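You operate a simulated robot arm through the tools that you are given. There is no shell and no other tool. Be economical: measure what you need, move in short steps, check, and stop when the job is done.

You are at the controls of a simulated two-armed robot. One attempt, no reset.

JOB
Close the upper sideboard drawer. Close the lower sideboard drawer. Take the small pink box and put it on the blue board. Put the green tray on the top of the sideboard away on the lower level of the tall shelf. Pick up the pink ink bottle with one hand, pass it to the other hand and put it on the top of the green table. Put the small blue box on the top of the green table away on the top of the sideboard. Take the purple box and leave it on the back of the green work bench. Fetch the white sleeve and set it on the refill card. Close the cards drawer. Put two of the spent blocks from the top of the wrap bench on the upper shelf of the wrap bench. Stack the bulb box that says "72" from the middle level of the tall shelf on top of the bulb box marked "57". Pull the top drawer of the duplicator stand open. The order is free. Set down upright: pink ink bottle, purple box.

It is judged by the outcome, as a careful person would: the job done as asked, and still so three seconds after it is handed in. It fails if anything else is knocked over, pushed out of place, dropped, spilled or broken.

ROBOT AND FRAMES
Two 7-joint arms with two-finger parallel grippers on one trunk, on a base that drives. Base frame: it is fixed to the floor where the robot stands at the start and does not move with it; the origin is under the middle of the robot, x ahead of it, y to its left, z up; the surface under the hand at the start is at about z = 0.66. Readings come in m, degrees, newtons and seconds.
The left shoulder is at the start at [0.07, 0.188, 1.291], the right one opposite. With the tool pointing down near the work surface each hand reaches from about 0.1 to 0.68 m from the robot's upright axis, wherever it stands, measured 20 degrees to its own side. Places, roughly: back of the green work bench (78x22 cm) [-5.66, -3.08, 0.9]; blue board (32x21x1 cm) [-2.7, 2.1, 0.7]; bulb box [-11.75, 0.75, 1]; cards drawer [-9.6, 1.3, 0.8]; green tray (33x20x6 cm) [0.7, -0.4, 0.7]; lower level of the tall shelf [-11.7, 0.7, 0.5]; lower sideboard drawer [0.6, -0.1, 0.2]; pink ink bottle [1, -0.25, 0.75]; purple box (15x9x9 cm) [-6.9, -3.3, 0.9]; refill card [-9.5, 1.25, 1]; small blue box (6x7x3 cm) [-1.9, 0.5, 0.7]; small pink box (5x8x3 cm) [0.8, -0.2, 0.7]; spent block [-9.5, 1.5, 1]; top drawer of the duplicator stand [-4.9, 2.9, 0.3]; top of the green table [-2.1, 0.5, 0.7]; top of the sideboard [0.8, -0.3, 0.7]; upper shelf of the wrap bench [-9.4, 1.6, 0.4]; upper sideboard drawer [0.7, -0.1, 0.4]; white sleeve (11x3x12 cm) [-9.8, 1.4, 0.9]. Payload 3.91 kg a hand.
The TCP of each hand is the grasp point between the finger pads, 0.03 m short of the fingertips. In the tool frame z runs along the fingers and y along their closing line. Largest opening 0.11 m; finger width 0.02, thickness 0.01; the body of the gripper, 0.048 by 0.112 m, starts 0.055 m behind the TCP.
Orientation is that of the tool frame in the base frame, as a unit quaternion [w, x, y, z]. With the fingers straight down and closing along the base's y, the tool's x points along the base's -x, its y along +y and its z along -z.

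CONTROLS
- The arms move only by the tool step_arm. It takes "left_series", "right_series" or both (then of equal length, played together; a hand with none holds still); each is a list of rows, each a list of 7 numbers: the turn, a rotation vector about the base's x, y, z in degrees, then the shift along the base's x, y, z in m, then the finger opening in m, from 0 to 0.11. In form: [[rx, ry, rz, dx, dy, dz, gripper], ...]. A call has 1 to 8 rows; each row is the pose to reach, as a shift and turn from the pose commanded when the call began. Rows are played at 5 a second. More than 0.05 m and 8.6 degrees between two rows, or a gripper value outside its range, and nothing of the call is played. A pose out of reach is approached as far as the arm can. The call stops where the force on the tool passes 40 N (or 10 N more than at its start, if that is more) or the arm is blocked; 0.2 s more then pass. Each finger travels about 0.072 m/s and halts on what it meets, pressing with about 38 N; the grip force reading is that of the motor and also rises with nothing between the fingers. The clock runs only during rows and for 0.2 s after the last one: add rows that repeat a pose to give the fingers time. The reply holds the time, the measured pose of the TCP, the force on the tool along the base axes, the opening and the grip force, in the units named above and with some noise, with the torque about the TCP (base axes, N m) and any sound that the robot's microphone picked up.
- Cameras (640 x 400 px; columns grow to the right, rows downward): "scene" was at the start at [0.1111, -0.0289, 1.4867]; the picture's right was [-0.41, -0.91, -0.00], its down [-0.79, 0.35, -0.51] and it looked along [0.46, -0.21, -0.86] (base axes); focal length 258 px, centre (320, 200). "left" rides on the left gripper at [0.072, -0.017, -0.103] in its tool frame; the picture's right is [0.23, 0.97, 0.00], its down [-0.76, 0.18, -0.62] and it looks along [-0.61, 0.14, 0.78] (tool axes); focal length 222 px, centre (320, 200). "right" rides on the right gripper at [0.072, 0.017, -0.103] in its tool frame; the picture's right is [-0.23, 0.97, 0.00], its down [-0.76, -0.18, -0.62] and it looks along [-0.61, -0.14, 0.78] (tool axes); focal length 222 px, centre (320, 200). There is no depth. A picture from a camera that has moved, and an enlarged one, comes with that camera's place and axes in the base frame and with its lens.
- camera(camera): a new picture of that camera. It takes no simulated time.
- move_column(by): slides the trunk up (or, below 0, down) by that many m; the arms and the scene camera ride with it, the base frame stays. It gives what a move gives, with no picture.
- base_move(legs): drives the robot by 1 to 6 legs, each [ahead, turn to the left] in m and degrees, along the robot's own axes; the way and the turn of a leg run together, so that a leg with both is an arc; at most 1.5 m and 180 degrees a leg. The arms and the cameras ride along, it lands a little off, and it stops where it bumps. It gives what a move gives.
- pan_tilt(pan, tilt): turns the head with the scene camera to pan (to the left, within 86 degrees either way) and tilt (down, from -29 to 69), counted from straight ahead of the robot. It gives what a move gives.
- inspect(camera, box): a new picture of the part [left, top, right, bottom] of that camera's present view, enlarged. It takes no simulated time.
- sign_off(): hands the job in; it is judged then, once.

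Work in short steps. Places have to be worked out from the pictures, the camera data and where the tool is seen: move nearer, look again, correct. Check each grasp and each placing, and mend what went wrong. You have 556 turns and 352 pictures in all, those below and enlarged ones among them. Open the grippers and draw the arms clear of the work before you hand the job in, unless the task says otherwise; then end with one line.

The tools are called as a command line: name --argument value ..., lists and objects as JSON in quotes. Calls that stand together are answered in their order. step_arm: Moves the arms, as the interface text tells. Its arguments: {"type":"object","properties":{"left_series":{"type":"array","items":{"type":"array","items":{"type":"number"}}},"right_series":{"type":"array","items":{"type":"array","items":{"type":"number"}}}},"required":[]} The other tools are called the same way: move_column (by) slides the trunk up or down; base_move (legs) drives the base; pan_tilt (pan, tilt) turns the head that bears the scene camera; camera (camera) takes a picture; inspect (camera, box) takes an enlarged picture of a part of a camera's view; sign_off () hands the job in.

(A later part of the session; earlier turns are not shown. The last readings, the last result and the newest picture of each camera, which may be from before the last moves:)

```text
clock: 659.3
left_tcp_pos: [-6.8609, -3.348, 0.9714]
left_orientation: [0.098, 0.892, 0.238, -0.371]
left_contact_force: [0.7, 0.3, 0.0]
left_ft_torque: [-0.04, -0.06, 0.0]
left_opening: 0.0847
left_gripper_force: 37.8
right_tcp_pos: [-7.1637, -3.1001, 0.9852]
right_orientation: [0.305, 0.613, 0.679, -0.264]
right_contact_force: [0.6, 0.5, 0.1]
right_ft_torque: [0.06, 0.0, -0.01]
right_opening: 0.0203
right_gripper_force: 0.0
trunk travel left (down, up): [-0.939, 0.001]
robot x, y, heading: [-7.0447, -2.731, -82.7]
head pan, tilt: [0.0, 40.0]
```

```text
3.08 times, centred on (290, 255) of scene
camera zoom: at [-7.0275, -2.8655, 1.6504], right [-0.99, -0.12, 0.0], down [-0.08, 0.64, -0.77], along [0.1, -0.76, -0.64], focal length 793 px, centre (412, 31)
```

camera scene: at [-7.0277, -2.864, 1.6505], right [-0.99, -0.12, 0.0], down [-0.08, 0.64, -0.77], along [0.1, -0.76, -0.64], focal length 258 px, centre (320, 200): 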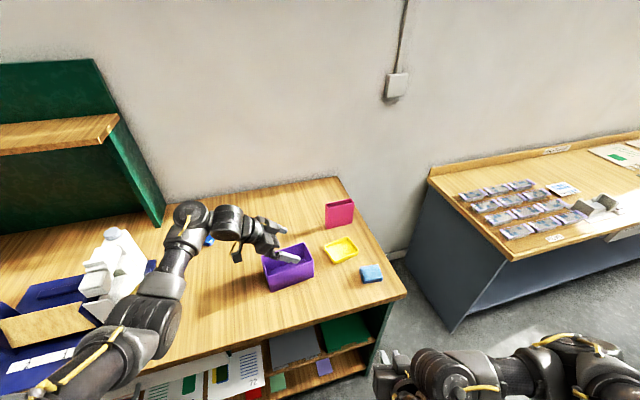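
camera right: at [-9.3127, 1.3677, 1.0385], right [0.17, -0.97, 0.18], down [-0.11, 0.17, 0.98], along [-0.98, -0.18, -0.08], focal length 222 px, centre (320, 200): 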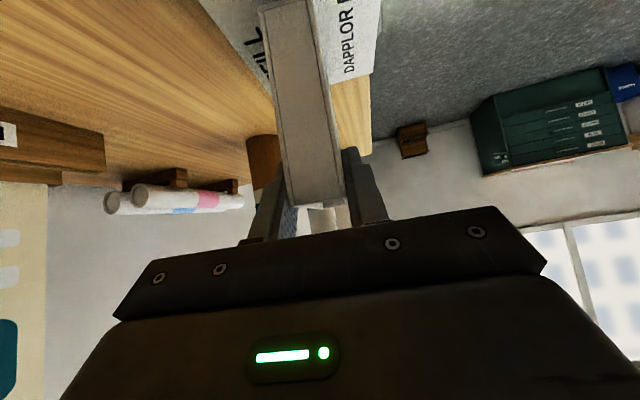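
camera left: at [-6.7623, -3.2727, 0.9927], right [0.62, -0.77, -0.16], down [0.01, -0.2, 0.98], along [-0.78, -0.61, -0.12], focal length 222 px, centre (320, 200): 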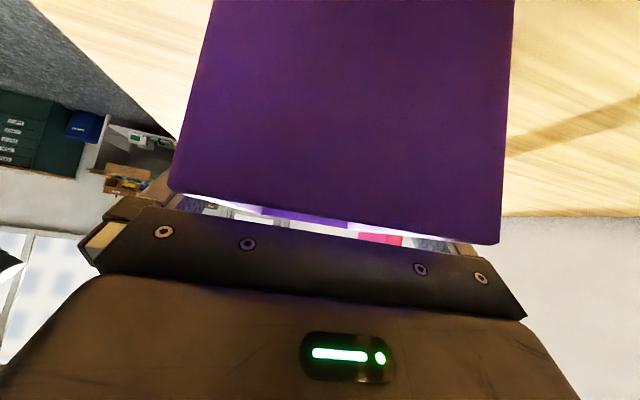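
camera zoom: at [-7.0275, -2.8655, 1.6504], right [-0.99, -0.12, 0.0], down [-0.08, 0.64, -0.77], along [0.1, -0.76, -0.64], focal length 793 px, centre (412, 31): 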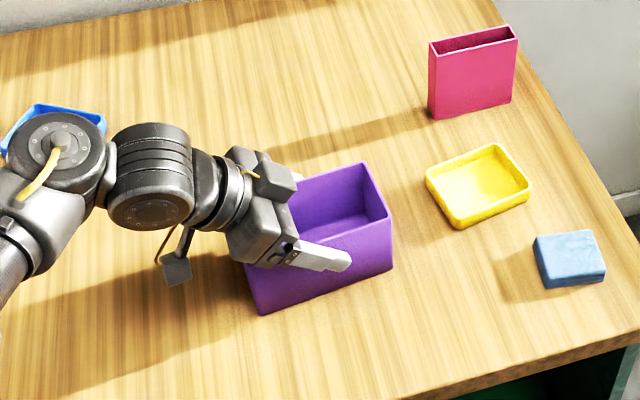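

Gripped at 8.5 cm. Lift and back out.

step_arm --left_series '[[0, 0, 0, 0, 0, 0.02, 0.06], [0, 0, 0, 0, 0, 0.05, 0.06], [0, 0, 0, 0, 0, 0.09, 0.06], [0, 0, 0, 0, 0, 0.12, 0.06]]'

base_move --legs '[[-0.5, 0]]'

camera --camera "scene"

```text
clock: 660.3
left_tcp_pos: [-6.8604, -3.3478, 1.0914]
left_orientation: [0.097, 0.893, 0.238, -0.37]
left_contact_force: [0.0, 0.0, -1.2]
left_ft_torque: [-0.01, 0.0, 0.0]
left_opening: 0.0845
left_gripper_force: 38.0
right_tcp_pos: [-7.1632, -3.1011, 0.9847]
right_orientation: [0.305, 0.614, 0.678, -0.264]
right_contact_force: [0.0, 0.1, -0.6]
right_ft_torque: [0.0, 0.02, 0.01]
right_opening: 0.0198
right_gripper_force: 0.2
trunk travel left (down, up): [-0.939, 0.001]
robot x, y, heading: [-7.0458, -2.7295, -82.9]
head pan, tilt: [0.0, 40.0]
```

```text
clock: 663.2
left_tcp_pos: [-6.9218, -2.8552, 1.0901]
left_orientation: [0.098, 0.892, 0.239, -0.371]
left_contact_force: [-1.0, -0.3, -0.4]
left_ft_torque: [-0.01, 0.01, -0.01]
left_opening: 0.0844
left_gripper_force: 37.8
right_tcp_pos: [-7.2253, -2.6068, 0.9846]
right_orientation: [0.305, 0.613, 0.68, -0.262]
right_contact_force: [0.4, -0.2, 0.1]
right_ft_torque: [0.01, -0.02, -0.01]
right_opening: 0.02
right_gripper_force: 0.1
trunk travel left (down, up): [-0.939, 0.001]
robot x, y, heading: [-7.1064, -2.2381, -82.7]
head pan, tilt: [0.0, 40.0]
```

```text
104 pictures are left
camera scene: at [-7.0898, -2.3721, 1.6502], right [-0.99, -0.13, 0.0], down [-0.08, 0.64, -0.77], along [0.1, -0.76, -0.64], focal length 258 px, centre (320, 200)
```

scene: 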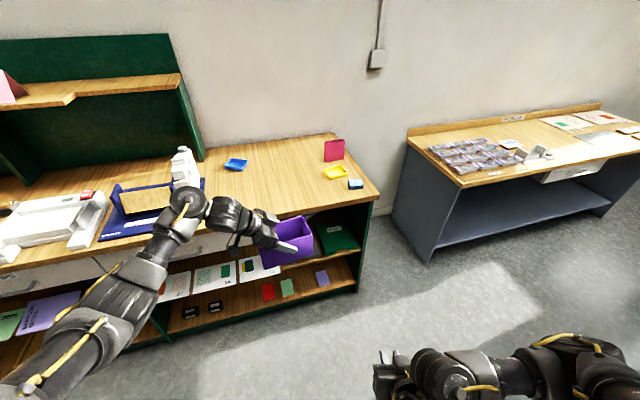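

Now rotate the left tool to point forward (box's long axis into the depth).

step_arm --left_series '[[0, 0, 8.4, 0, 0, 0, 0.06], [0, 0, 16.8, 0, 0, 0, 0.06], [0, 0, 25.2, 0, 0, 0, 0.06], [0, 0, 33.6, 0, 0, 0, 0.06], [0, 0, 42, 0, 0, 0, 0.06], [0, 0, 50.4, 0, 0, 0, 0.06], [0, 0, 58.8, 0, 0, 0, 0.06], [0, 0, 67, 0, 0, 0, 0.06]]'

camera --camera "scene"

```text
clock: 665.0
left_tcp_pos: [-6.9212, -2.8544, 1.0917]
left_orientation: [0.287, 0.612, 0.693, -0.253]
left_contact_force: [0.1, -1.3, -0.3]
left_ft_torque: [0.0, 0.0, 0.01]
left_opening: 0.0844
left_gripper_force: 38.1
right_tcp_pos: [-7.2248, -2.6053, 0.9844]
right_orientation: [0.306, 0.613, 0.679, -0.264]
right_contact_force: [-1.2, 0.2, -0.2]
right_ft_torque: [0.01, 0.0, 0.0]
right_opening: 0.0198
right_gripper_force: 0.1
trunk travel left (down, up): [-0.939, 0.001]
robot x, y, heading: [-7.1098, -2.2352, -82.6]
head pan, tilt: [0.0, 40.0]
```

```text
103 pictures are left
camera scene: at [-7.0903, -2.3713, 1.6503], right [-0.99, -0.13, 0.0], down [-0.08, 0.64, -0.77], along [0.1, -0.76, -0.64], focal length 258 px, centre (320, 200)
```

scene: 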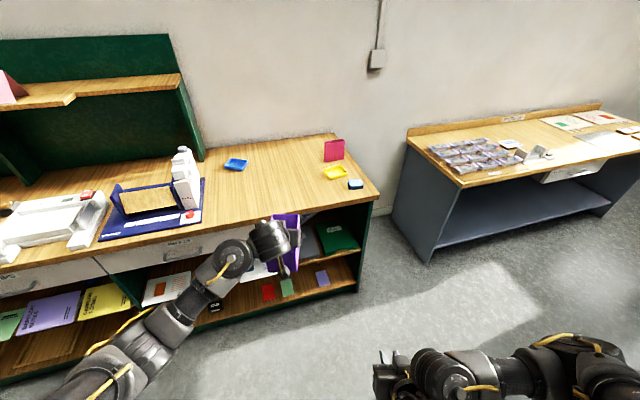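

Drive to a staging pose in front of the free area behind the white machine.

base_move --legs '[[0, 91.3], [0.726, 0], [0, -76]]'

pan_tilt --pan 0 --tilt 30

camera --camera "scene"

```text
clock: 676.0
left_tcp_pos: [-6.0421, -2.6944, 1.0915]
left_orientation: [0.318, 0.516, 0.766, -0.215]
left_contact_force: [0.3, 0.5, -0.2]
left_ft_torque: [0.03, -0.03, -0.03]
left_opening: 0.0844
left_gripper_force: 38.2
right_tcp_pos: [-6.4012, -2.5339, 0.9841]
right_orientation: [0.337, 0.518, 0.754, -0.221]
right_contact_force: [-0.3, 0.9, -0.1]
right_ft_torque: [0.0, -0.01, -0.03]
right_opening: 0.0197
right_gripper_force: 0.1
trunk travel left (down, up): [-0.939, 0.001]
robot x, y, heading: [-6.3796, -2.1445, -67.6]
head pan, tilt: [0.0, 40.0]
```

```text
clock: 676.8
left_tcp_pos: [-6.0429, -2.6944, 1.0917]
left_orientation: [0.317, 0.516, 0.766, -0.216]
left_contact_force: [0.3, -0.2, -0.8]
left_ft_torque: [0.03, -0.01, 0.01]
left_opening: 0.0843
left_gripper_force: 38.1
right_tcp_pos: [-6.4015, -2.5352, 0.9832]
right_orientation: [0.338, 0.519, 0.753, -0.222]
right_contact_force: [-0.4, 0.3, 0.0]
right_ft_torque: [-0.03, -0.02, -0.02]
right_opening: 0.0198
right_gripper_force: 0.1
trunk travel left (down, up): [-0.939, 0.001]
robot x, y, heading: [-6.3825, -2.1459, -67.6]
head pan, tilt: [0.0, 30.0]
```

```text
102 pictures are left
camera scene: at [-6.3311, -2.2768, 1.6657], right [-0.92, -0.38, 0.0], down [-0.19, 0.46, -0.87], along [0.33, -0.8, -0.5], focal length 258 px, centre (320, 200)
```

scene: 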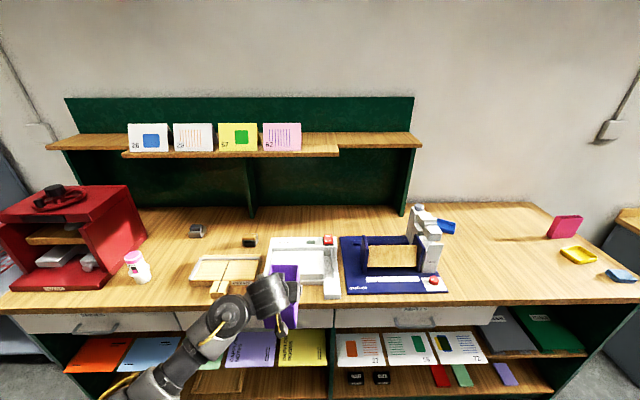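

Path at l≈0.10 leads behind the white machine with good clearance. Drive in 0.42 m with the box at z≈1.02.

base_move --legs '[[0.42, 0]]'

camera --camera "scene"

camera --camera "left"

```text
clock: 679.3
left_tcp_pos: [-5.8892, -3.0785, 1.0926]
left_orientation: [0.317, 0.518, 0.764, -0.216]
left_contact_force: [0.0, -0.2, -0.8]
left_ft_torque: [-0.02, -0.01, 0.0]
left_opening: 0.0842
left_gripper_force: 38.3
right_tcp_pos: [-6.2462, -2.9174, 0.9845]
right_orientation: [0.338, 0.519, 0.753, -0.222]
right_contact_force: [0.1, -0.8, -0.9]
right_ft_torque: [0.03, 0.01, -0.01]
right_opening: 0.0199
right_gripper_force: 0.0
trunk travel left (down, up): [-0.939, 0.001]
robot x, y, heading: [-6.2264, -2.5357, -67.8]
head pan, tilt: [0.0, 30.0]
```

```text
101 pictures are left
camera scene: at [-6.1744, -2.6599, 1.6659], right [-0.93, -0.38, 0.0], down [-0.19, 0.46, -0.87], along [0.33, -0.8, -0.5], focal length 258 px, centre (320, 200)
```

scene: 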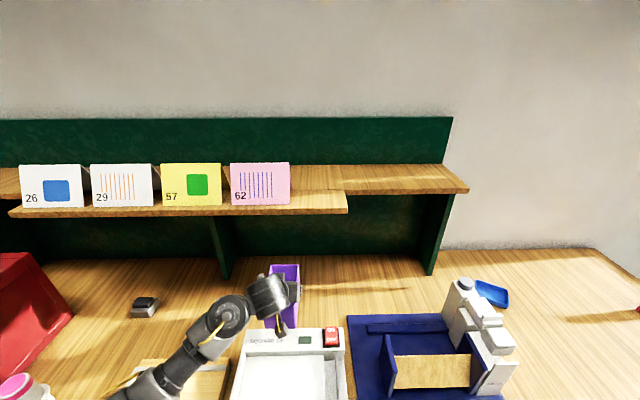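

```text
100 pictures are left
camera left: at [-5.9511, -2.9705, 1.1138], right [0.84, 0.51, -0.16], down [0.2, -0.02, 0.98], along [0.5, -0.86, -0.12], focal length 222 px, centre (320, 200)
```

left: 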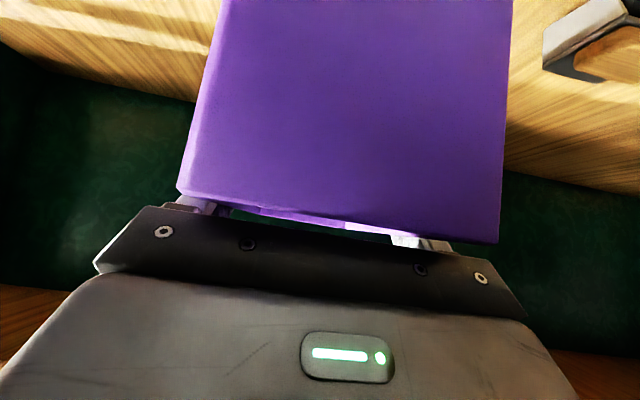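

Extend the arm 11 cm further, past the machine's back edge.

step_arm --left_series '[[0, 0, 0, 0.015, -0.037, 0, 0.06], [0, 0, 0, 0.03, -0.074, 0, 0.06], [0, 0, 0, 0.0423, -0.1037, 0, 0.06], [0, 0, 0, 0.0423, -0.1037, 0, 0.06]]'

camera --camera "scene"

```text
clock: 680.3
left_tcp_pos: [-5.8459, -3.1821, 1.092]
left_orientation: [0.318, 0.517, 0.765, -0.215]
left_contact_force: [1.2, 1.0, 0.1]
left_ft_torque: [0.01, 0.0, 0.0]
left_opening: 0.0843
left_gripper_force: 38.2
right_tcp_pos: [-6.2444, -2.9182, 0.9841]
right_orientation: [0.337, 0.52, 0.753, -0.222]
right_contact_force: [-0.2, 0.5, -0.3]
right_ft_torque: [0.0, 0.01, 0.03]
right_opening: 0.02
right_gripper_force: 0.0
trunk travel left (down, up): [-0.939, 0.001]
robot x, y, heading: [-6.2252, -2.5306, -68.0]
head pan, tilt: [0.0, 30.0]
```

```text
99 pictures are left
camera scene: at [-6.1738, -2.6605, 1.6658], right [-0.93, -0.38, 0.0], down [-0.19, 0.46, -0.87], along [0.33, -0.8, -0.5], focal length 258 px, centre (320, 200)
```

scene: 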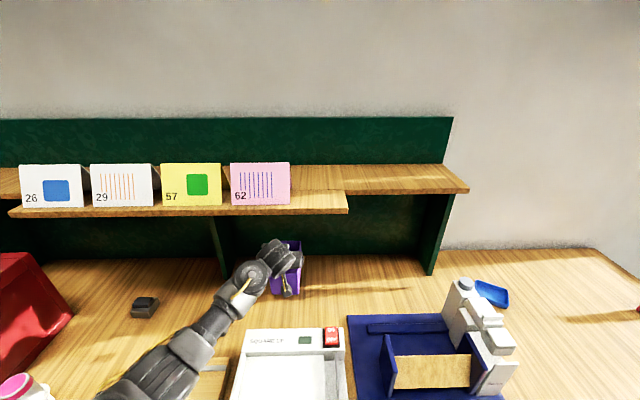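

Lower the box in steps.

step_arm --left_series '[[0, 0, 0, 0, 0, -0.03, 0.06], [0, 0, 0, 0, 0, -0.06, 0.06], [0, 0, 0, 0, 0, -0.09, 0.06], [0, 0, 0, 0, 0, -0.105, 0.06]]'

inspect --camera "scene" --box '[180, 210, 400, 350]'

```text
clock: 681.3
left_tcp_pos: [-5.846, -3.1824, 0.9866]
left_orientation: [0.317, 0.518, 0.764, -0.216]
left_contact_force: [-0.2, -0.9, -0.4]
left_ft_torque: [-0.01, 0.01, -0.01]
left_opening: 0.0844
left_gripper_force: 37.7
right_tcp_pos: [-6.2461, -2.9195, 0.9842]
right_orientation: [0.337, 0.519, 0.753, -0.222]
right_contact_force: [0.2, 0.4, 0.2]
right_ft_torque: [0.0, 0.03, 0.01]
right_opening: 0.0198
right_gripper_force: 0.1
trunk travel left (down, up): [-0.939, 0.001]
robot x, y, heading: [-6.2228, -2.5292, -67.6]
head pan, tilt: [0.0, 30.0]
```

```text
2.86 times, centred on (290, 280) of scene
camera zoom: at [-6.174, -2.6618, 1.6657], right [-0.93, -0.38, 0.0], down [-0.19, 0.46, -0.87], along [0.33, -0.8, -0.5], focal length 736 px, centre (406, -29)
```

zoom: 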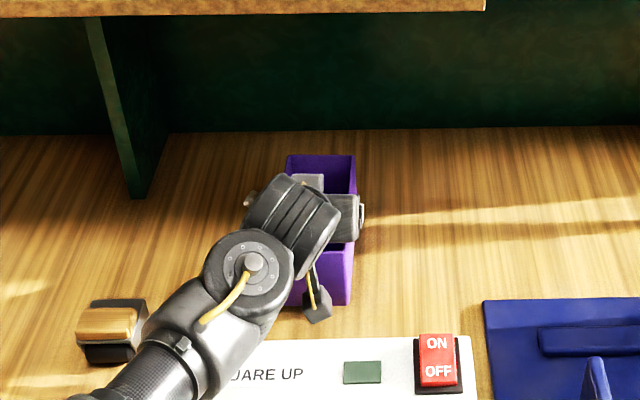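

step_arm --left_series '[[0, 0, 0, 0, 0, -0.006, 0.06], [0, 0, 0, 0, 0, -0.012, 0.06], [0, 0, 0, 0, 0, -0.017, 0.06], [0, 0, 0, 0, 0, -0.021, 0.06]]'

```text
clock: 682.3
left_tcp_pos: [-5.8461, -3.1846, 0.9707]
left_orientation: [0.32, 0.516, 0.764, -0.218]
left_contact_force: [3.1, -1.4, 21.3]
left_ft_torque: [1.45, 0.08, -0.17]
left_opening: 0.0846
left_gripper_force: 37.9
right_tcp_pos: [-6.2458, -2.9165, 0.9852]
right_orientation: [0.338, 0.519, 0.753, -0.221]
right_contact_force: [-0.8, 0.4, -0.7]
right_ft_torque: [0.0, -0.03, 0.0]
right_opening: 0.0197
right_gripper_force: 0.1
trunk travel left (down, up): [-0.939, 0.001]
robot x, y, heading: [-6.2245, -2.53, -68.0]
head pan, tilt: [0.0, 30.0]
```

Contact. Ease up, open, and lift out.

step_arm --left_series '[[0, 0, 0, 0, 0, 0.005, 0.075], [0, 0, 0, 0, 0, 0.005, 0.1], [0, 0, 0, 0, 0, 0.005, 0.11], [0, 0, 0, 0, 0, 0.005, 0.11], [0, 0, 0, 0, 0, 0.04, 0.11], [0, 0, 0, 0, 0, 0.08, 0.11], [0, 0, 0, 0, 0, 0.11, 0.11]]'

inspect --camera "scene" --box '[180, 210, 400, 350]'

```text
clock: 683.9
left_tcp_pos: [-5.8444, -3.1875, 1.0737]
left_orientation: [0.317, 0.518, 0.764, -0.216]
left_contact_force: [-0.2, -0.4, 0.7]
left_ft_torque: [-0.04, -0.01, -0.01]
left_opening: 0.1102
left_gripper_force: 0.0
right_tcp_pos: [-6.246, -2.9191, 0.9835]
right_orientation: [0.337, 0.519, 0.753, -0.222]
right_contact_force: [0.5, 0.1, 0.9]
right_ft_torque: [0.01, -0.01, -0.01]
right_opening: 0.02
right_gripper_force: 0.1
trunk travel left (down, up): [-0.939, 0.001]
robot x, y, heading: [-6.2279, -2.5315, -67.9]
head pan, tilt: [0.0, 30.0]
```

```text
2.86 times, centred on (290, 280) of scene
camera zoom: at [-6.1743, -2.6612, 1.6657], right [-0.93, -0.38, 0.0], down [-0.19, 0.46, -0.87], along [0.33, -0.8, -0.5], focal length 736 px, centre (406, -29)
```

zoom: 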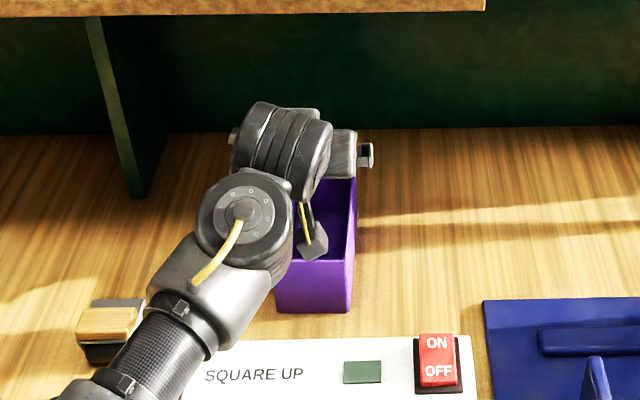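

The purple box stands behind the machine. Back out and verify.

base_move --legs '[[-0.6, 0]]'

camera --camera "scene"

```text
clock: 687.3
left_tcp_pos: [-6.0701, -2.6362, 1.0729]
left_orientation: [0.317, 0.518, 0.765, -0.215]
left_contact_force: [0.2, 0.3, -0.3]
left_ft_torque: [0.01, 0.03, 0.01]
left_opening: 0.11
left_gripper_force: 0.0
right_tcp_pos: [-6.4693, -2.3684, 0.9844]
right_orientation: [0.336, 0.52, 0.753, -0.222]
right_contact_force: [-0.5, -0.1, 0.2]
right_ft_torque: [0.03, 0.0, -0.02]
right_opening: 0.0199
right_gripper_force: 0.1
trunk travel left (down, up): [-0.939, 0.001]
robot x, y, heading: [-6.4527, -1.9789, -67.9]
head pan, tilt: [0.0, 30.0]
```

```text
96 pictures are left
camera scene: at [-6.3978, -2.1115, 1.6656], right [-0.93, -0.38, 0.0], down [-0.19, 0.46, -0.87], along [0.33, -0.8, -0.5], focal length 258 px, centre (320, 200)
```

scene: 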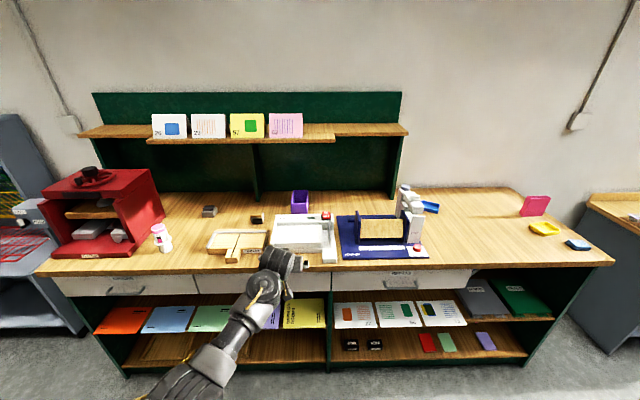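

Purple box done. Finally, drive toward the duplicator stand near the north wall and look.

base_move --legs '[[0, 112], [1.5, 0], [1.5, 0], [0, 46]]'

pan_tilt --pan 20 --tilt 25

camera --camera "scene"

```text
clock: 708.5
left_tcp_pos: [-4.3591, 0.8292, 1.0746]
left_orientation: [0.275, -0.643, 0.663, 0.266]
left_contact_force: [0.1, -0.3, -0.2]
left_ft_torque: [0.0, 0.01, -0.03]
left_opening: 0.11
left_gripper_force: 0.0
right_tcp_pos: [-4.0979, 0.4234, 0.9841]
right_orientation: [0.286, -0.631, 0.662, 0.285]
right_contact_force: [0.5, 0.0, -0.3]
right_ft_torque: [0.01, 0.0, 0.01]
right_opening: 0.0199
right_gripper_force: 0.2
trunk travel left (down, up): [-0.939, 0.001]
robot x, y, heading: [-4.2677, 0.0774, 88.4]
head pan, tilt: [0.0, 30.0]
```

```text
clock: 709.3
left_tcp_pos: [-4.3594, 0.8296, 1.074]
left_orientation: [0.276, -0.643, 0.662, 0.267]
left_contact_force: [-0.2, 0.8, -0.6]
left_ft_torque: [0.01, 0.01, 0.0]
left_opening: 0.1099
left_gripper_force: 0.2
right_tcp_pos: [-4.0973, 0.4241, 0.9842]
right_orientation: [0.285, -0.632, 0.662, 0.285]
right_contact_force: [0.4, 1.1, 0.2]
right_ft_torque: [0.01, 0.04, 0.0]
right_opening: 0.0199
right_gripper_force: 0.1
trunk travel left (down, up): [-0.939, 0.001]
robot x, y, heading: [-4.2691, 0.074, 88.5]
head pan, tilt: [20.0, 25.0]
```

```text
95 pictures are left
camera scene: at [-4.2994, 0.2112, 1.6737], right [0.95, 0.32, 0.0], down [0.13, -0.4, -0.91], along [-0.29, 0.86, -0.42], focal length 258 px, centre (320, 200)
```

scene: 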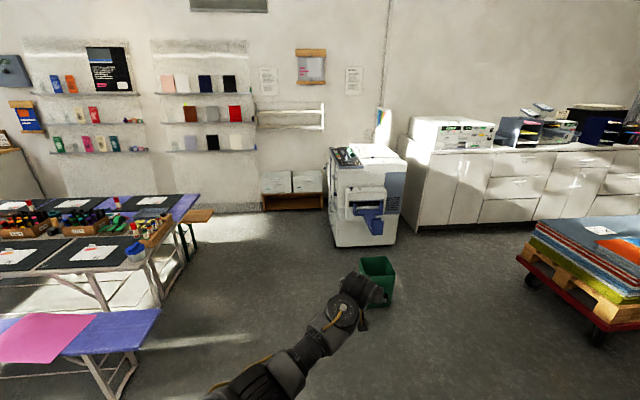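

inspect --camera "scene" --box '[250, 130, 420, 260]'

inspect --camera "scene" --box '[315, 140, 415, 255]'

```text
3.08 times, centred on (335, 195) of scene
camera zoom: at [-4.2994, 0.2112, 1.6737], right [0.95, 0.32, 0.0], down [0.13, -0.4, -0.91], along [-0.29, 0.86, -0.42], focal length 793 px, centre (274, 215)
```

zoom: 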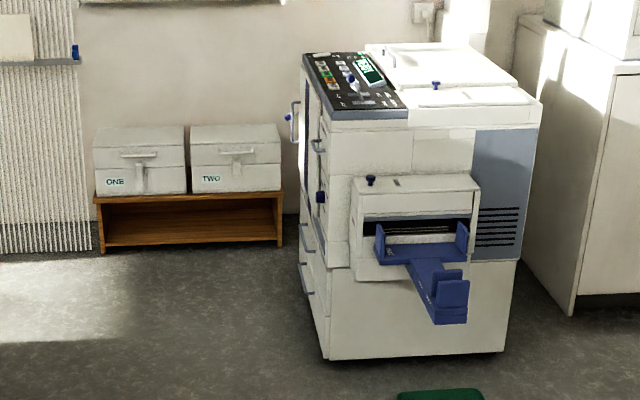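

```text
3.48 times, centred on (365, 198) of scene
camera zoom: at [-4.2994, 0.2112, 1.6737], right [0.95, 0.32, 0.0], down [0.13, -0.4, -0.91], along [-0.29, 0.86, -0.42], focal length 896 px, centre (164, 209)
```

zoom: 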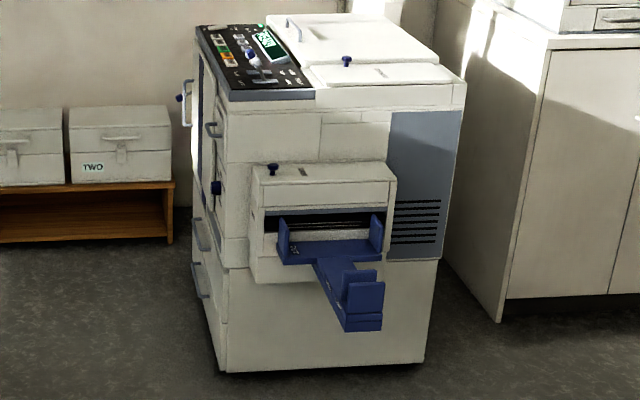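

The duplicator's stand drawers face west (left side in view). I'll drive around to its west side, facing east.

base_move --legs '[[0, 26], [1.5, 0], [0.15, 0], [0, 11], [0.6, 0]]'

camera --camera "scene"

```text
clock: 722.9
left_tcp_pos: [-5.8524, 2.6414, 1.0741]
left_orientation: [-0.175, 0.822, -0.421, -0.341]
left_contact_force: [0.9, 0.3, -0.3]
left_ft_torque: [-0.01, 0.01, -0.02]
left_opening: 0.1101
left_gripper_force: 0.0
right_tcp_pos: [-5.3995, 2.4798, 0.9838]
right_orientation: [-0.179, 0.811, -0.424, -0.362]
right_contact_force: [0.1, 0.1, -0.2]
right_ft_torque: [0.01, -0.03, -0.02]
right_opening: 0.0202
right_gripper_force: 0.1
trunk travel left (down, up): [-0.939, 0.001]
robot x, y, heading: [-5.323, 2.0968, 126.3]
head pan, tilt: [20.0, 25.0]
```

```text
92 pictures are left
camera scene: at [-5.4299, 2.1875, 1.6738], right [0.56, 0.83, 0.0], down [0.35, -0.23, -0.91], along [-0.75, 0.5, -0.42], focal length 258 px, centre (320, 200)
```

scene: 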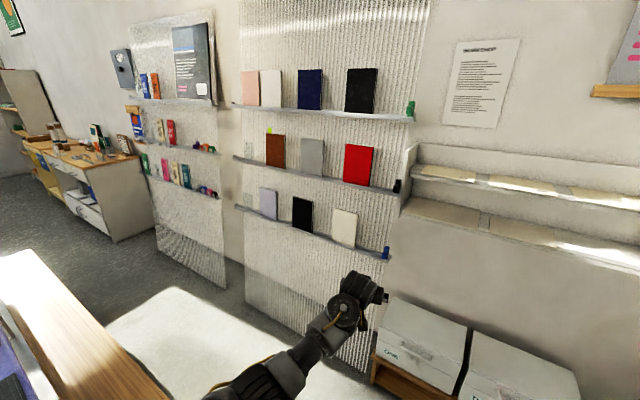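

base_move --legs '[[0, 6], [0.38, 0], [0, -109.7]]'

pan_tilt --pan 0 --tilt 45

camera --camera "scene"

```text
clock: 730.4
left_tcp_pos: [-4.9354, 2.783, 1.0723]
left_orientation: [0.375, -0.193, 0.903, 0.08]
left_contact_force: [-1.1, -0.3, -0.8]
left_ft_torque: [-0.04, -0.01, 0.0]
left_opening: 0.11
left_gripper_force: 0.1
right_tcp_pos: [-5.187, 2.3707, 0.9836]
right_orientation: [0.394, -0.182, 0.897, 0.089]
right_contact_force: [1.1, 0.3, -1.0]
right_ft_torque: [0.02, 0.01, 0.02]
right_opening: 0.0197
right_gripper_force: 0.1
trunk travel left (down, up): [-0.939, 0.001]
robot x, y, heading: [-5.5743, 2.3765, 24.6]
head pan, tilt: [20.0, 25.0]
```

```text
clock: 731.2
left_tcp_pos: [-4.9356, 2.781, 1.0741]
left_orientation: [0.375, -0.193, 0.903, 0.079]
left_contact_force: [0.0, -0.1, 0.3]
left_ft_torque: [0.01, 0.0, 0.03]
left_opening: 0.1099
left_gripper_force: 0.0
right_tcp_pos: [-5.1877, 2.3716, 0.9845]
right_orientation: [0.393, -0.183, 0.897, 0.089]
right_contact_force: [0.1, 0.7, 0.0]
right_ft_torque: [0.0, 0.02, -0.02]
right_opening: 0.0201
right_gripper_force: 0.0
trunk travel left (down, up): [-0.939, 0.001]
robot x, y, heading: [-5.5755, 2.3753, 24.3]
head pan, tilt: [0.0, 45.0]
```

```text
91 pictures are left
camera scene: at [-5.4573, 2.4281, 1.6432], right [0.41, -0.91, 0.0], down [-0.64, -0.29, -0.71], along [0.64, 0.29, -0.71], focal length 258 px, centre (320, 200)
```

scene: 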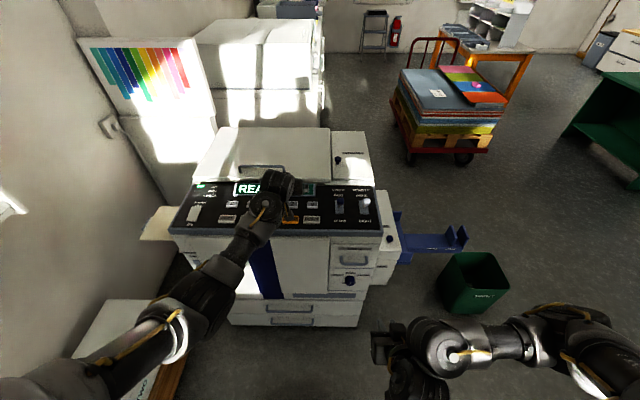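

The left hand hovers over the machine's panel; retract it straight back first.

step_arm --left_series '[[0, 0, 0, -0.036, -0.016, 0.01, 0.08], [0, 0, 0, -0.073, -0.033, 0.01, 0.06], [0, 0, 0, -0.11, -0.049, 0.01, 0.04], [0, 0, 0, -0.146, -0.066, 0.01, 0.04], [0, 0, 0, -0.182, -0.082, 0.0, 0.04], [0, 0, 0, -0.219, -0.099, -0.01, 0.04]]'

camera --camera "scene"

inspect --camera "scene" --box '[180, 240, 400, 350]'

```text
clock: 732.6
left_tcp_pos: [-5.1558, 2.6831, 1.0632]
left_orientation: [0.375, -0.192, 0.903, 0.079]
left_contact_force: [-0.2, -1.0, -0.5]
left_ft_torque: [0.02, 0.0, -0.03]
left_opening: 0.0402
left_gripper_force: 0.1
right_tcp_pos: [-5.1871, 2.3706, 0.9836]
right_orientation: [0.393, -0.183, 0.897, 0.089]
right_contact_force: [-0.3, 0.4, -0.1]
right_ft_torque: [-0.02, -0.02, -0.04]
right_opening: 0.0197
right_gripper_force: 0.1
trunk travel left (down, up): [-0.939, 0.001]
robot x, y, heading: [-5.5764, 2.3751, 24.2]
head pan, tilt: [0.0, 45.0]
```

```text
90 pictures are left
camera scene: at [-5.4575, 2.4286, 1.6431], right [0.41, -0.91, 0.0], down [-0.64, -0.29, -0.71], along [0.64, 0.29, -0.71], focal length 258 px, centre (320, 200)
```

scene: 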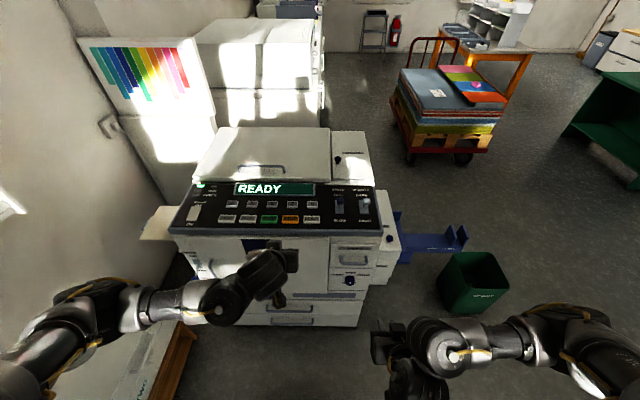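

```text
2.91 times, centred on (290, 295) of scene
camera zoom: at [-5.4575, 2.4286, 1.6431], right [0.41, -0.91, 0.0], down [-0.64, -0.29, -0.71], along [0.64, 0.29, -0.71], focal length 750 px, centre (407, -76)
```

zoom: 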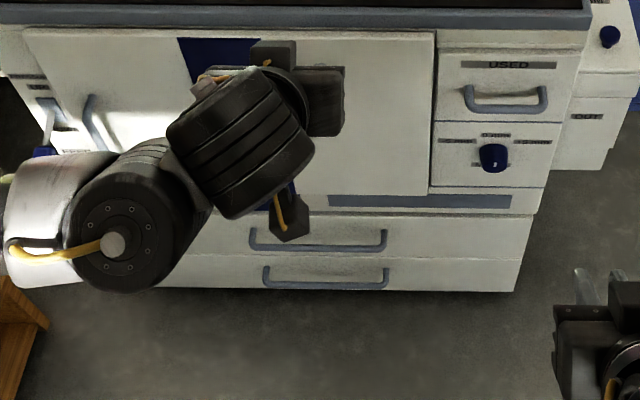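

The upper of two low drawers has a bar handle at about f=0.65, l=0.155, z≈0.35. Shift the robot 0.13 m right so the left arm keeps clear of the crates, then lower the trunk.

base_move --legs '[[0, -90], [0.13, 0], [0, 90]]'

move_column --by -0.4

camera --camera "scene"

```text
clock: 741.6
left_tcp_pos: [-5.1056, 2.5655, 1.0647]
left_orientation: [0.375, -0.195, 0.903, 0.081]
left_contact_force: [-0.5, -0.5, 0.2]
left_ft_torque: [0.0, -0.01, 0.01]
left_opening: 0.0399
left_gripper_force: 0.0
right_tcp_pos: [-5.135, 2.2531, 0.9841]
right_orientation: [0.393, -0.186, 0.896, 0.091]
right_contact_force: [-0.4, 0.2, -0.3]
right_ft_torque: [0.0, 0.0, -0.03]
right_opening: 0.0201
right_gripper_force: 0.0
trunk travel left (down, up): [-0.939, 0.001]
robot x, y, heading: [-5.5259, 2.2595, 24.7]
head pan, tilt: [0.0, 45.0]
```

```text
clock: 745.5
left_tcp_pos: [-5.1061, 2.5661, 0.6638]
left_orientation: [0.375, -0.196, 0.903, 0.081]
left_contact_force: [0.0, 0.2, -1.1]
left_ft_torque: [0.0, 0.01, 0.0]
left_opening: 0.0397
left_gripper_force: 0.1
right_tcp_pos: [-5.1346, 2.253, 0.5837]
right_orientation: [0.393, -0.186, 0.896, 0.091]
right_contact_force: [0.6, -0.1, -1.1]
right_ft_torque: [0.0, 0.0, -0.01]
right_opening: 0.02
right_gripper_force: 0.1
trunk travel left (down, up): [-0.539, 0.401]
robot x, y, heading: [-5.5246, 2.2564, 24.8]
head pan, tilt: [0.0, 45.0]
```

```text
88 pictures are left
camera scene: at [-5.4061, 2.3092, 1.2432], right [0.42, -0.91, 0.0], down [-0.64, -0.3, -0.71], along [0.64, 0.3, -0.71], focal length 258 px, centre (320, 200)
```

scene: 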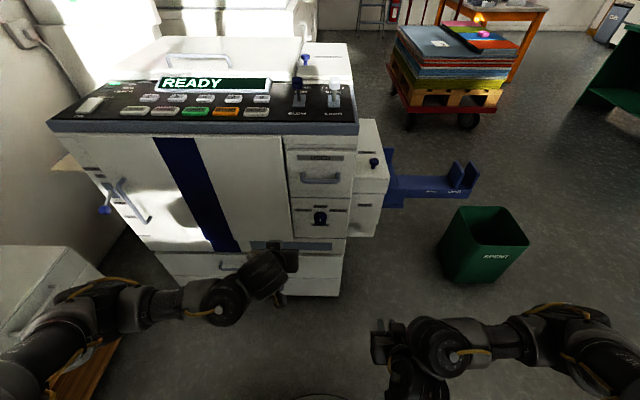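

Lower another 0.25 m, watching the left elbow near the crates.

move_column --by -0.25

camera --camera "scene"

camera --camera "left"

```text
clock: 748.0
left_tcp_pos: [-5.1059, 2.5659, 0.4133]
left_orientation: [0.375, -0.196, 0.903, 0.08]
left_contact_force: [1.0, -0.1, 1.0]
left_ft_torque: [0.01, 0.03, -0.02]
left_opening: 0.0398
left_gripper_force: 0.2
right_tcp_pos: [-5.1339, 2.2532, 0.3342]
right_orientation: [0.393, -0.185, 0.896, 0.09]
right_contact_force: [0.9, -0.4, -1.0]
right_ft_torque: [0.0, -0.01, -0.01]
right_opening: 0.0201
right_gripper_force: 0.0
trunk travel left (down, up): [-0.289, 0.651]
robot x, y, heading: [-5.5232, 2.2554, 25.0]
head pan, tilt: [0.0, 45.0]
```

```text
87 pictures are left
camera scene: at [-5.4061, 2.3092, 0.9932], right [0.42, -0.91, 0.0], down [-0.64, -0.3, -0.71], along [0.64, 0.3, -0.71], focal length 258 px, centre (320, 200)
```

scene: 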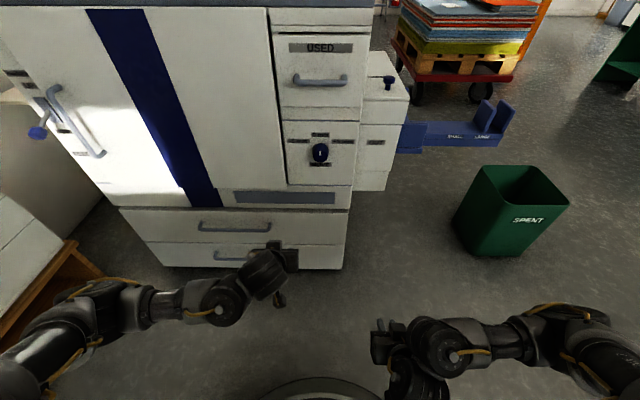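

```text
86 pictures are left
camera left: at [-5.2132, 2.4982, 0.4361], right [-0.55, 0.82, -0.16], down [0.01, 0.2, 0.98], along [0.84, 0.53, -0.12], focal length 222 px, centre (320, 200)
```

left: 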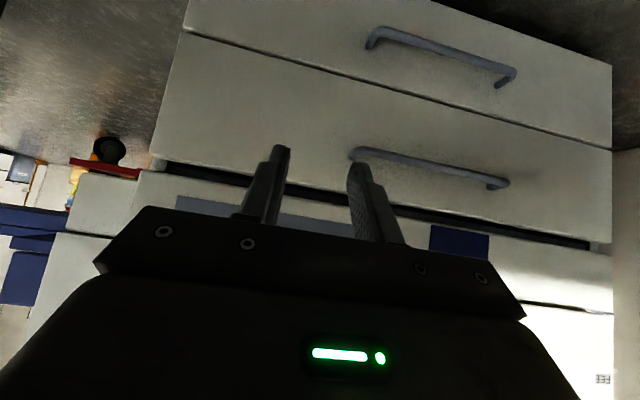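

Handle bar located: f≈0.676, l from 0.16 to 0.41, z≈0.325. I'll roll the left tool 90° so the fingers close around the bar. Start rolling in place.

step_arm --left_series '[[-5.4, -2.45, 5.9, 0, 0, 0, 0.05], [-10.8, -4.9, 11.9, 0, 0, 0, 0.05], [-16.2, -7.3, 17.8, 0, 0, 0, 0.05], [-21.6, -9.8, 23.8, 0, 0, 0, 0.05], [-27, -12.2, 29.7, 0, 0, 0, 0.05], [-32.4, -14.7, 35.6, 0, 0, 0, 0.05], [-37.8, -17.1, 41.5, 0, 0, 0, 0.05]]'

camera --camera "scene"

```text
clock: 749.6
left_tcp_pos: [-5.1052, 2.5659, 0.4142]
left_orientation: [0.366, -0.614, 0.69, -0.113]
left_contact_force: [0.1, -1.2, -0.2]
left_ft_torque: [0.01, -0.01, 0.02]
left_opening: 0.0499
left_gripper_force: 0.1
right_tcp_pos: [-5.1355, 2.2543, 0.3347]
right_orientation: [0.393, -0.185, 0.896, 0.09]
right_contact_force: [-0.4, -0.6, -0.2]
right_ft_torque: [-0.01, -0.01, 0.02]
right_opening: 0.0201
right_gripper_force: 0.1
trunk travel left (down, up): [-0.289, 0.651]
robot x, y, heading: [-5.5229, 2.2555, 24.9]
head pan, tilt: [0.0, 45.0]
```

```text
85 pictures are left
camera scene: at [-5.406, 2.3092, 0.9931], right [0.42, -0.91, 0.0], down [-0.64, -0.3, -0.71], along [0.64, 0.3, -0.71], focal length 258 px, centre (320, 200)
```

scene: 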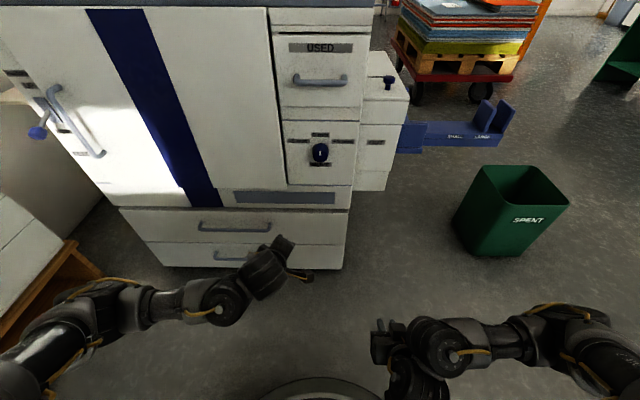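

step_arm --left_series '[[-5.1, -2.3, 5.7, -0.005, 0.008, 0, 0.045], [-10.3, -4.7, 11.3, -0.012, 0.02, 0, 0.04], [-15.4, -7, 17, -0.02, 0.04, 0, 0.04], [-20.6, -9.3, 22.6, -0.03, 0.065, 0, 0.04], [-20.6, -9.3, 22.6, -0.045, 0.1, 0, 0.04], [-20.6, -9.3, 22.6, -0.06, 0.131, 0, 0.04]]'

camera --camera "scene"

camera --camera "left"

```text
clock: 751.0
left_tcp_pos: [-5.1677, 2.696, 0.4142]
left_orientation: [-0.319, 0.78, -0.496, 0.209]
left_contact_force: [-0.7, 0.4, -0.2]
left_ft_torque: [0.0, -0.05, -0.06]
left_opening: 0.0401
left_gripper_force: 0.1
right_tcp_pos: [-5.1352, 2.2529, 0.3355]
right_orientation: [0.393, -0.185, 0.896, 0.09]
right_contact_force: [-0.5, 0.4, 0.2]
right_ft_torque: [-0.04, 0.02, -0.01]
right_opening: 0.0202
right_gripper_force: 0.1
trunk travel left (down, up): [-0.289, 0.651]
robot x, y, heading: [-5.5209, 2.2567, 24.9]
head pan, tilt: [0.0, 45.0]
```

```text
84 pictures are left
camera scene: at [-5.4059, 2.3099, 0.9932], right [0.42, -0.91, 0.0], down [-0.64, -0.3, -0.71], along [0.64, 0.3, -0.71], focal length 258 px, centre (320, 200)
```

scene: 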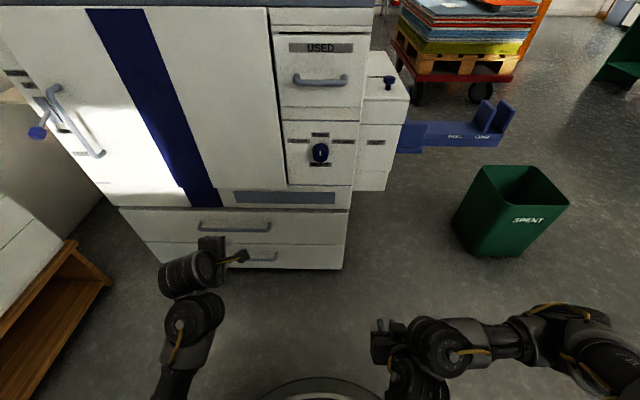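

```text
83 pictures are left
camera left: at [-5.1933, 2.6046, 0.4992], right [-0.53, -0.5, -0.69], down [-0.83, 0.46, 0.31], along [0.16, 0.74, -0.66], focal length 222 px, centre (320, 200)
```

left: 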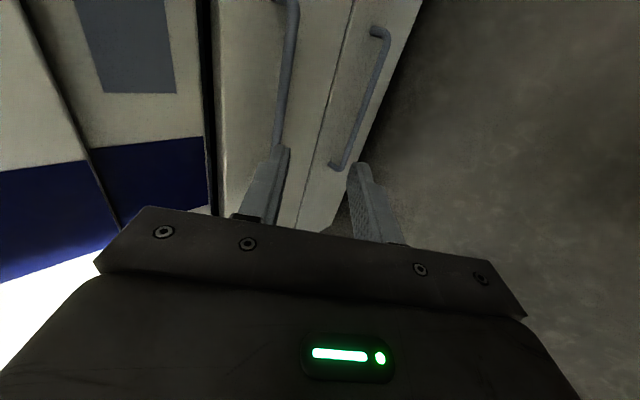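

The roll worked; fingers now straddle diagonally. Shift toward the bar's line and advance most of the way.

step_arm --left_series '[[0, 0, 0, 0.029, 0.0135, 0.032, 0.036], [0, 0, 0, 0.0546, 0.0253, 0.004, 0.036], [0, 0, 0, 0.08, 0.037, -0.024, 0.036], [0, 0, 0, 0.098, 0.0455, -0.044, 0.036], [0, 0, 0, 0.098, 0.0455, -0.044, 0.036]]'

camera --camera "left"

inspect --camera "scene" --box '[140, 180, 320, 300]'

```text
clock: 752.4
left_tcp_pos: [-5.1005, 2.7937, 0.361]
left_orientation: [-0.342, 0.778, -0.503, 0.16]
left_contact_force: [1.0, 0.6, 0.3]
left_ft_torque: [-0.01, 0.0, 0.0]
left_opening: 0.036
left_gripper_force: 0.0
right_tcp_pos: [-5.1354, 2.254, 0.3338]
right_orientation: [0.394, -0.185, 0.896, 0.09]
right_contact_force: [-0.4, -0.4, -0.7]
right_ft_torque: [0.05, 0.0, 0.01]
right_opening: 0.02
right_gripper_force: 0.0
trunk travel left (down, up): [-0.289, 0.651]
robot x, y, heading: [-5.525, 2.2548, 24.9]
head pan, tilt: [0.0, 45.0]
stopped in row 5 (left hand): the arm was blocked; the commanded pose is now the measured one
```

```text
82 pictures are left
camera left: at [-5.1188, 2.6943, 0.4404], right [-0.56, -0.46, -0.69], down [-0.83, 0.4, 0.4], along [0.1, 0.79, -0.6], focal length 222 px, centre (320, 200)
```

left: 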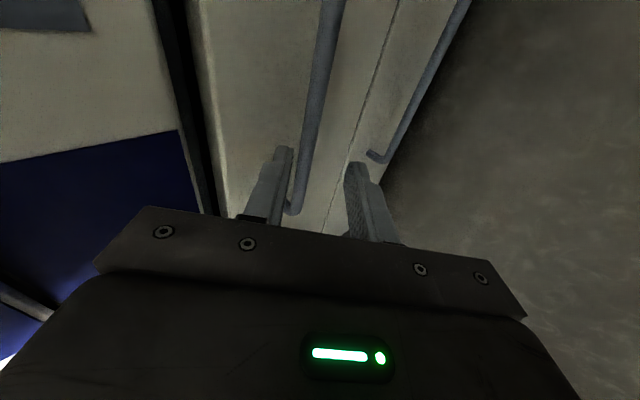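

```text
3.33 times, centred on (230, 240) of scene
camera zoom: at [-5.4061, 2.3093, 0.9931], right [0.42, -0.91, 0.0], down [-0.64, -0.3, -0.71], along [0.64, 0.3, -0.71], focal length 859 px, centre (620, 67)
```

zoom: 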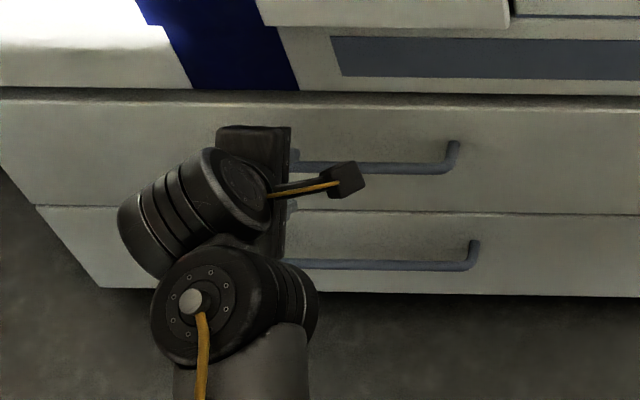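

The bar is now between the fingers; advance along the tool axis 5 cm with small arm steps.

step_arm --left_series '[[0, 0, 0, 0.01, 0.006, -0.01, 0.036], [0, 0, 0, 0.02, 0.012, -0.021, 0.036], [0, 0, 0, 0.03, 0.018, -0.031, 0.036], [0, 0, 0, 0.034, 0.02, -0.034, 0.036]]'

camera --camera "left"

```text
clock: 753.6
left_tcp_pos: [-5.0719, 2.8231, 0.3312]
left_orientation: [-0.349, 0.777, -0.501, 0.152]
left_contact_force: [-21.5, -24.2, 15.4]
left_ft_torque: [0.06, -0.53, -0.71]
left_opening: 0.0312
left_gripper_force: 0.1
right_tcp_pos: [-5.1376, 2.2529, 0.3339]
right_orientation: [0.394, -0.186, 0.895, 0.092]
right_contact_force: [-0.1, 0.6, -0.3]
right_ft_torque: [-0.03, -0.01, -0.03]
right_opening: 0.02
right_gripper_force: 0.0
trunk travel left (down, up): [-0.289, 0.651]
robot x, y, heading: [-5.5217, 2.2573, 24.9]
head pan, tilt: [0.0, 45.0]
stopped in row 4 (left hand): the force on the tool passed its limit at 41 N (the readings are from after the stop); the commanded pose is now the measured one
```

```text
80 pictures are left
camera left: at [-5.0902, 2.7222, 0.4089], right [-0.55, -0.45, -0.7], down [-0.83, 0.39, 0.41], along [0.09, 0.81, -0.59], focal length 222 px, centre (320, 200)
```

left: 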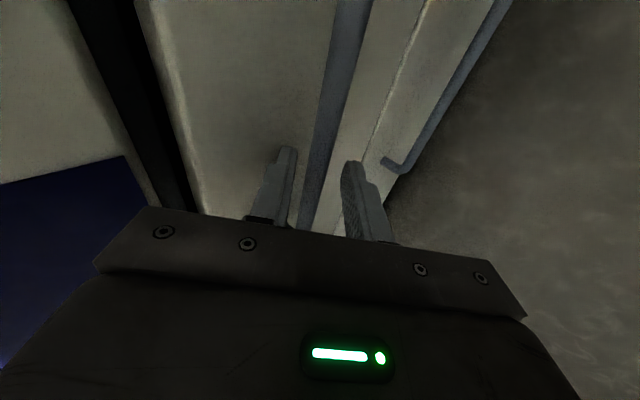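

Fingers reached the panel with the bar between them. Close on the bar.

step_arm --left_series '[[0, 0, 0, -0.003, -0.002, 0.003, 0.02], [0, 0, 0, -0.003, -0.002, 0.003, 0.005], [0, 0, 0, -0.003, -0.002, 0.003, 0.0], [0, 0, 0, -0.003, -0.002, 0.003, 0.0]]'

camera --camera "left"

```text
clock: 754.6
left_tcp_pos: [-5.0759, 2.8282, 0.3349]
left_orientation: [-0.351, 0.778, -0.5, 0.15]
left_contact_force: [3.6, -0.1, 6.7]
left_ft_torque: [-0.52, -0.31, 0.8]
left_opening: 0.0121
left_gripper_force: 44.3
right_tcp_pos: [-5.1355, 2.2542, 0.3346]
right_orientation: [0.393, -0.186, 0.896, 0.091]
right_contact_force: [0.0, -0.3, 0.7]
right_ft_torque: [0.02, -0.02, -0.01]
right_opening: 0.0197
right_gripper_force: 0.0
trunk travel left (down, up): [-0.289, 0.651]
robot x, y, heading: [-5.5233, 2.2535, 25.0]
head pan, tilt: [0.0, 45.0]
```

```text
79 pictures are left
camera left: at [-5.0929, 2.726, 0.4114], right [-0.55, -0.45, -0.7], down [-0.83, 0.38, 0.41], along [0.08, 0.81, -0.58], focal length 222 px, centre (320, 200)
```

left: 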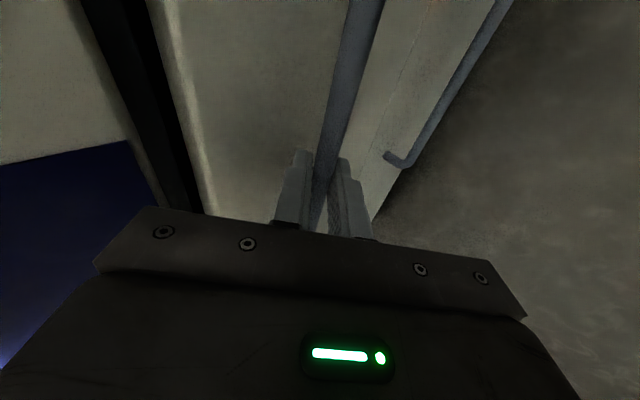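

Bar gripped (12 mm). Pull by reversing the base, first 0.1 m.

base_move --legs '[[-0.1, 0]]'

camera --camera "scene"

```text
clock: 755.8
left_tcp_pos: [-5.1682, 2.7864, 0.3347]
left_orientation: [-0.353, 0.778, -0.498, 0.149]
left_contact_force: [-10.0, 22.4, 14.9]
left_ft_torque: [-0.2, -0.22, 1.06]
left_opening: 0.0122
left_gripper_force: 44.6
right_tcp_pos: [-5.2281, 2.2117, 0.3349]
right_orientation: [0.394, -0.185, 0.896, 0.091]
right_contact_force: [0.7, 0.3, 0.0]
right_ft_torque: [0.03, 0.0, 0.0]
right_opening: 0.0198
right_gripper_force: 0.1
trunk travel left (down, up): [-0.289, 0.651]
robot x, y, heading: [-5.6156, 2.2113, 25.1]
head pan, tilt: [0.0, 45.0]
```

```text
78 pictures are left
camera scene: at [-5.4991, 2.2668, 0.9934], right [0.42, -0.91, 0.0], down [-0.64, -0.3, -0.71], along [0.64, 0.3, -0.71], focal length 258 px, centre (320, 200)
```

scene: 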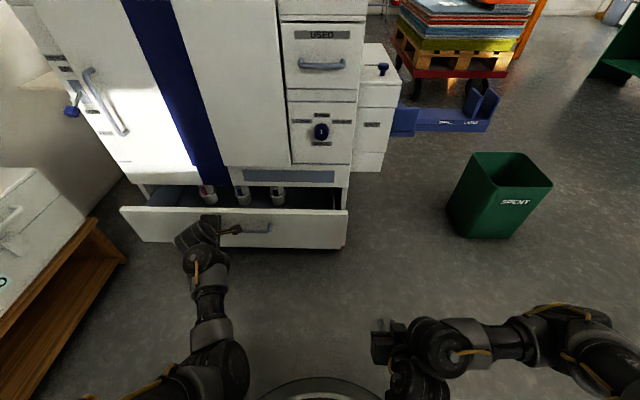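

The drawer is opening (small pots inside). Pull another 0.1 m.

base_move --legs '[[-0.1, 0]]'

camera --camera "scene"

```text
clock: 756.9
left_tcp_pos: [-5.2608, 2.7453, 0.3347]
left_orientation: [-0.353, 0.779, -0.497, 0.146]
left_contact_force: [-6.3, 12.0, 8.4]
left_ft_torque: [-0.5, -0.3, 0.69]
left_opening: 0.0121
left_gripper_force: 44.7
right_tcp_pos: [-5.3161, 2.1692, 0.3345]
right_orientation: [0.394, -0.186, 0.896, 0.091]
right_contact_force: [-0.8, 0.2, 0.3]
right_ft_torque: [0.02, 0.01, -0.02]
right_opening: 0.0198
right_gripper_force: 0.1
trunk travel left (down, up): [-0.289, 0.651]
robot x, y, heading: [-5.7063, 2.1708, 25.1]
head pan, tilt: [0.0, 45.0]
```

```text
77 pictures are left
camera scene: at [-5.5887, 2.2251, 0.9934], right [0.42, -0.91, 0.0], down [-0.64, -0.3, -0.71], along [0.64, 0.3, -0.71], focal length 258 px, centre (320, 200)
```

scene: 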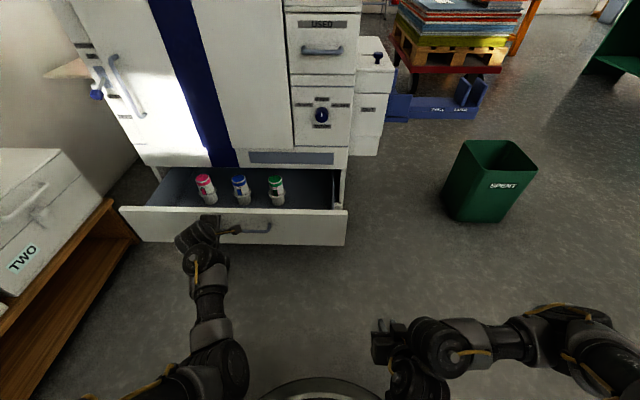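

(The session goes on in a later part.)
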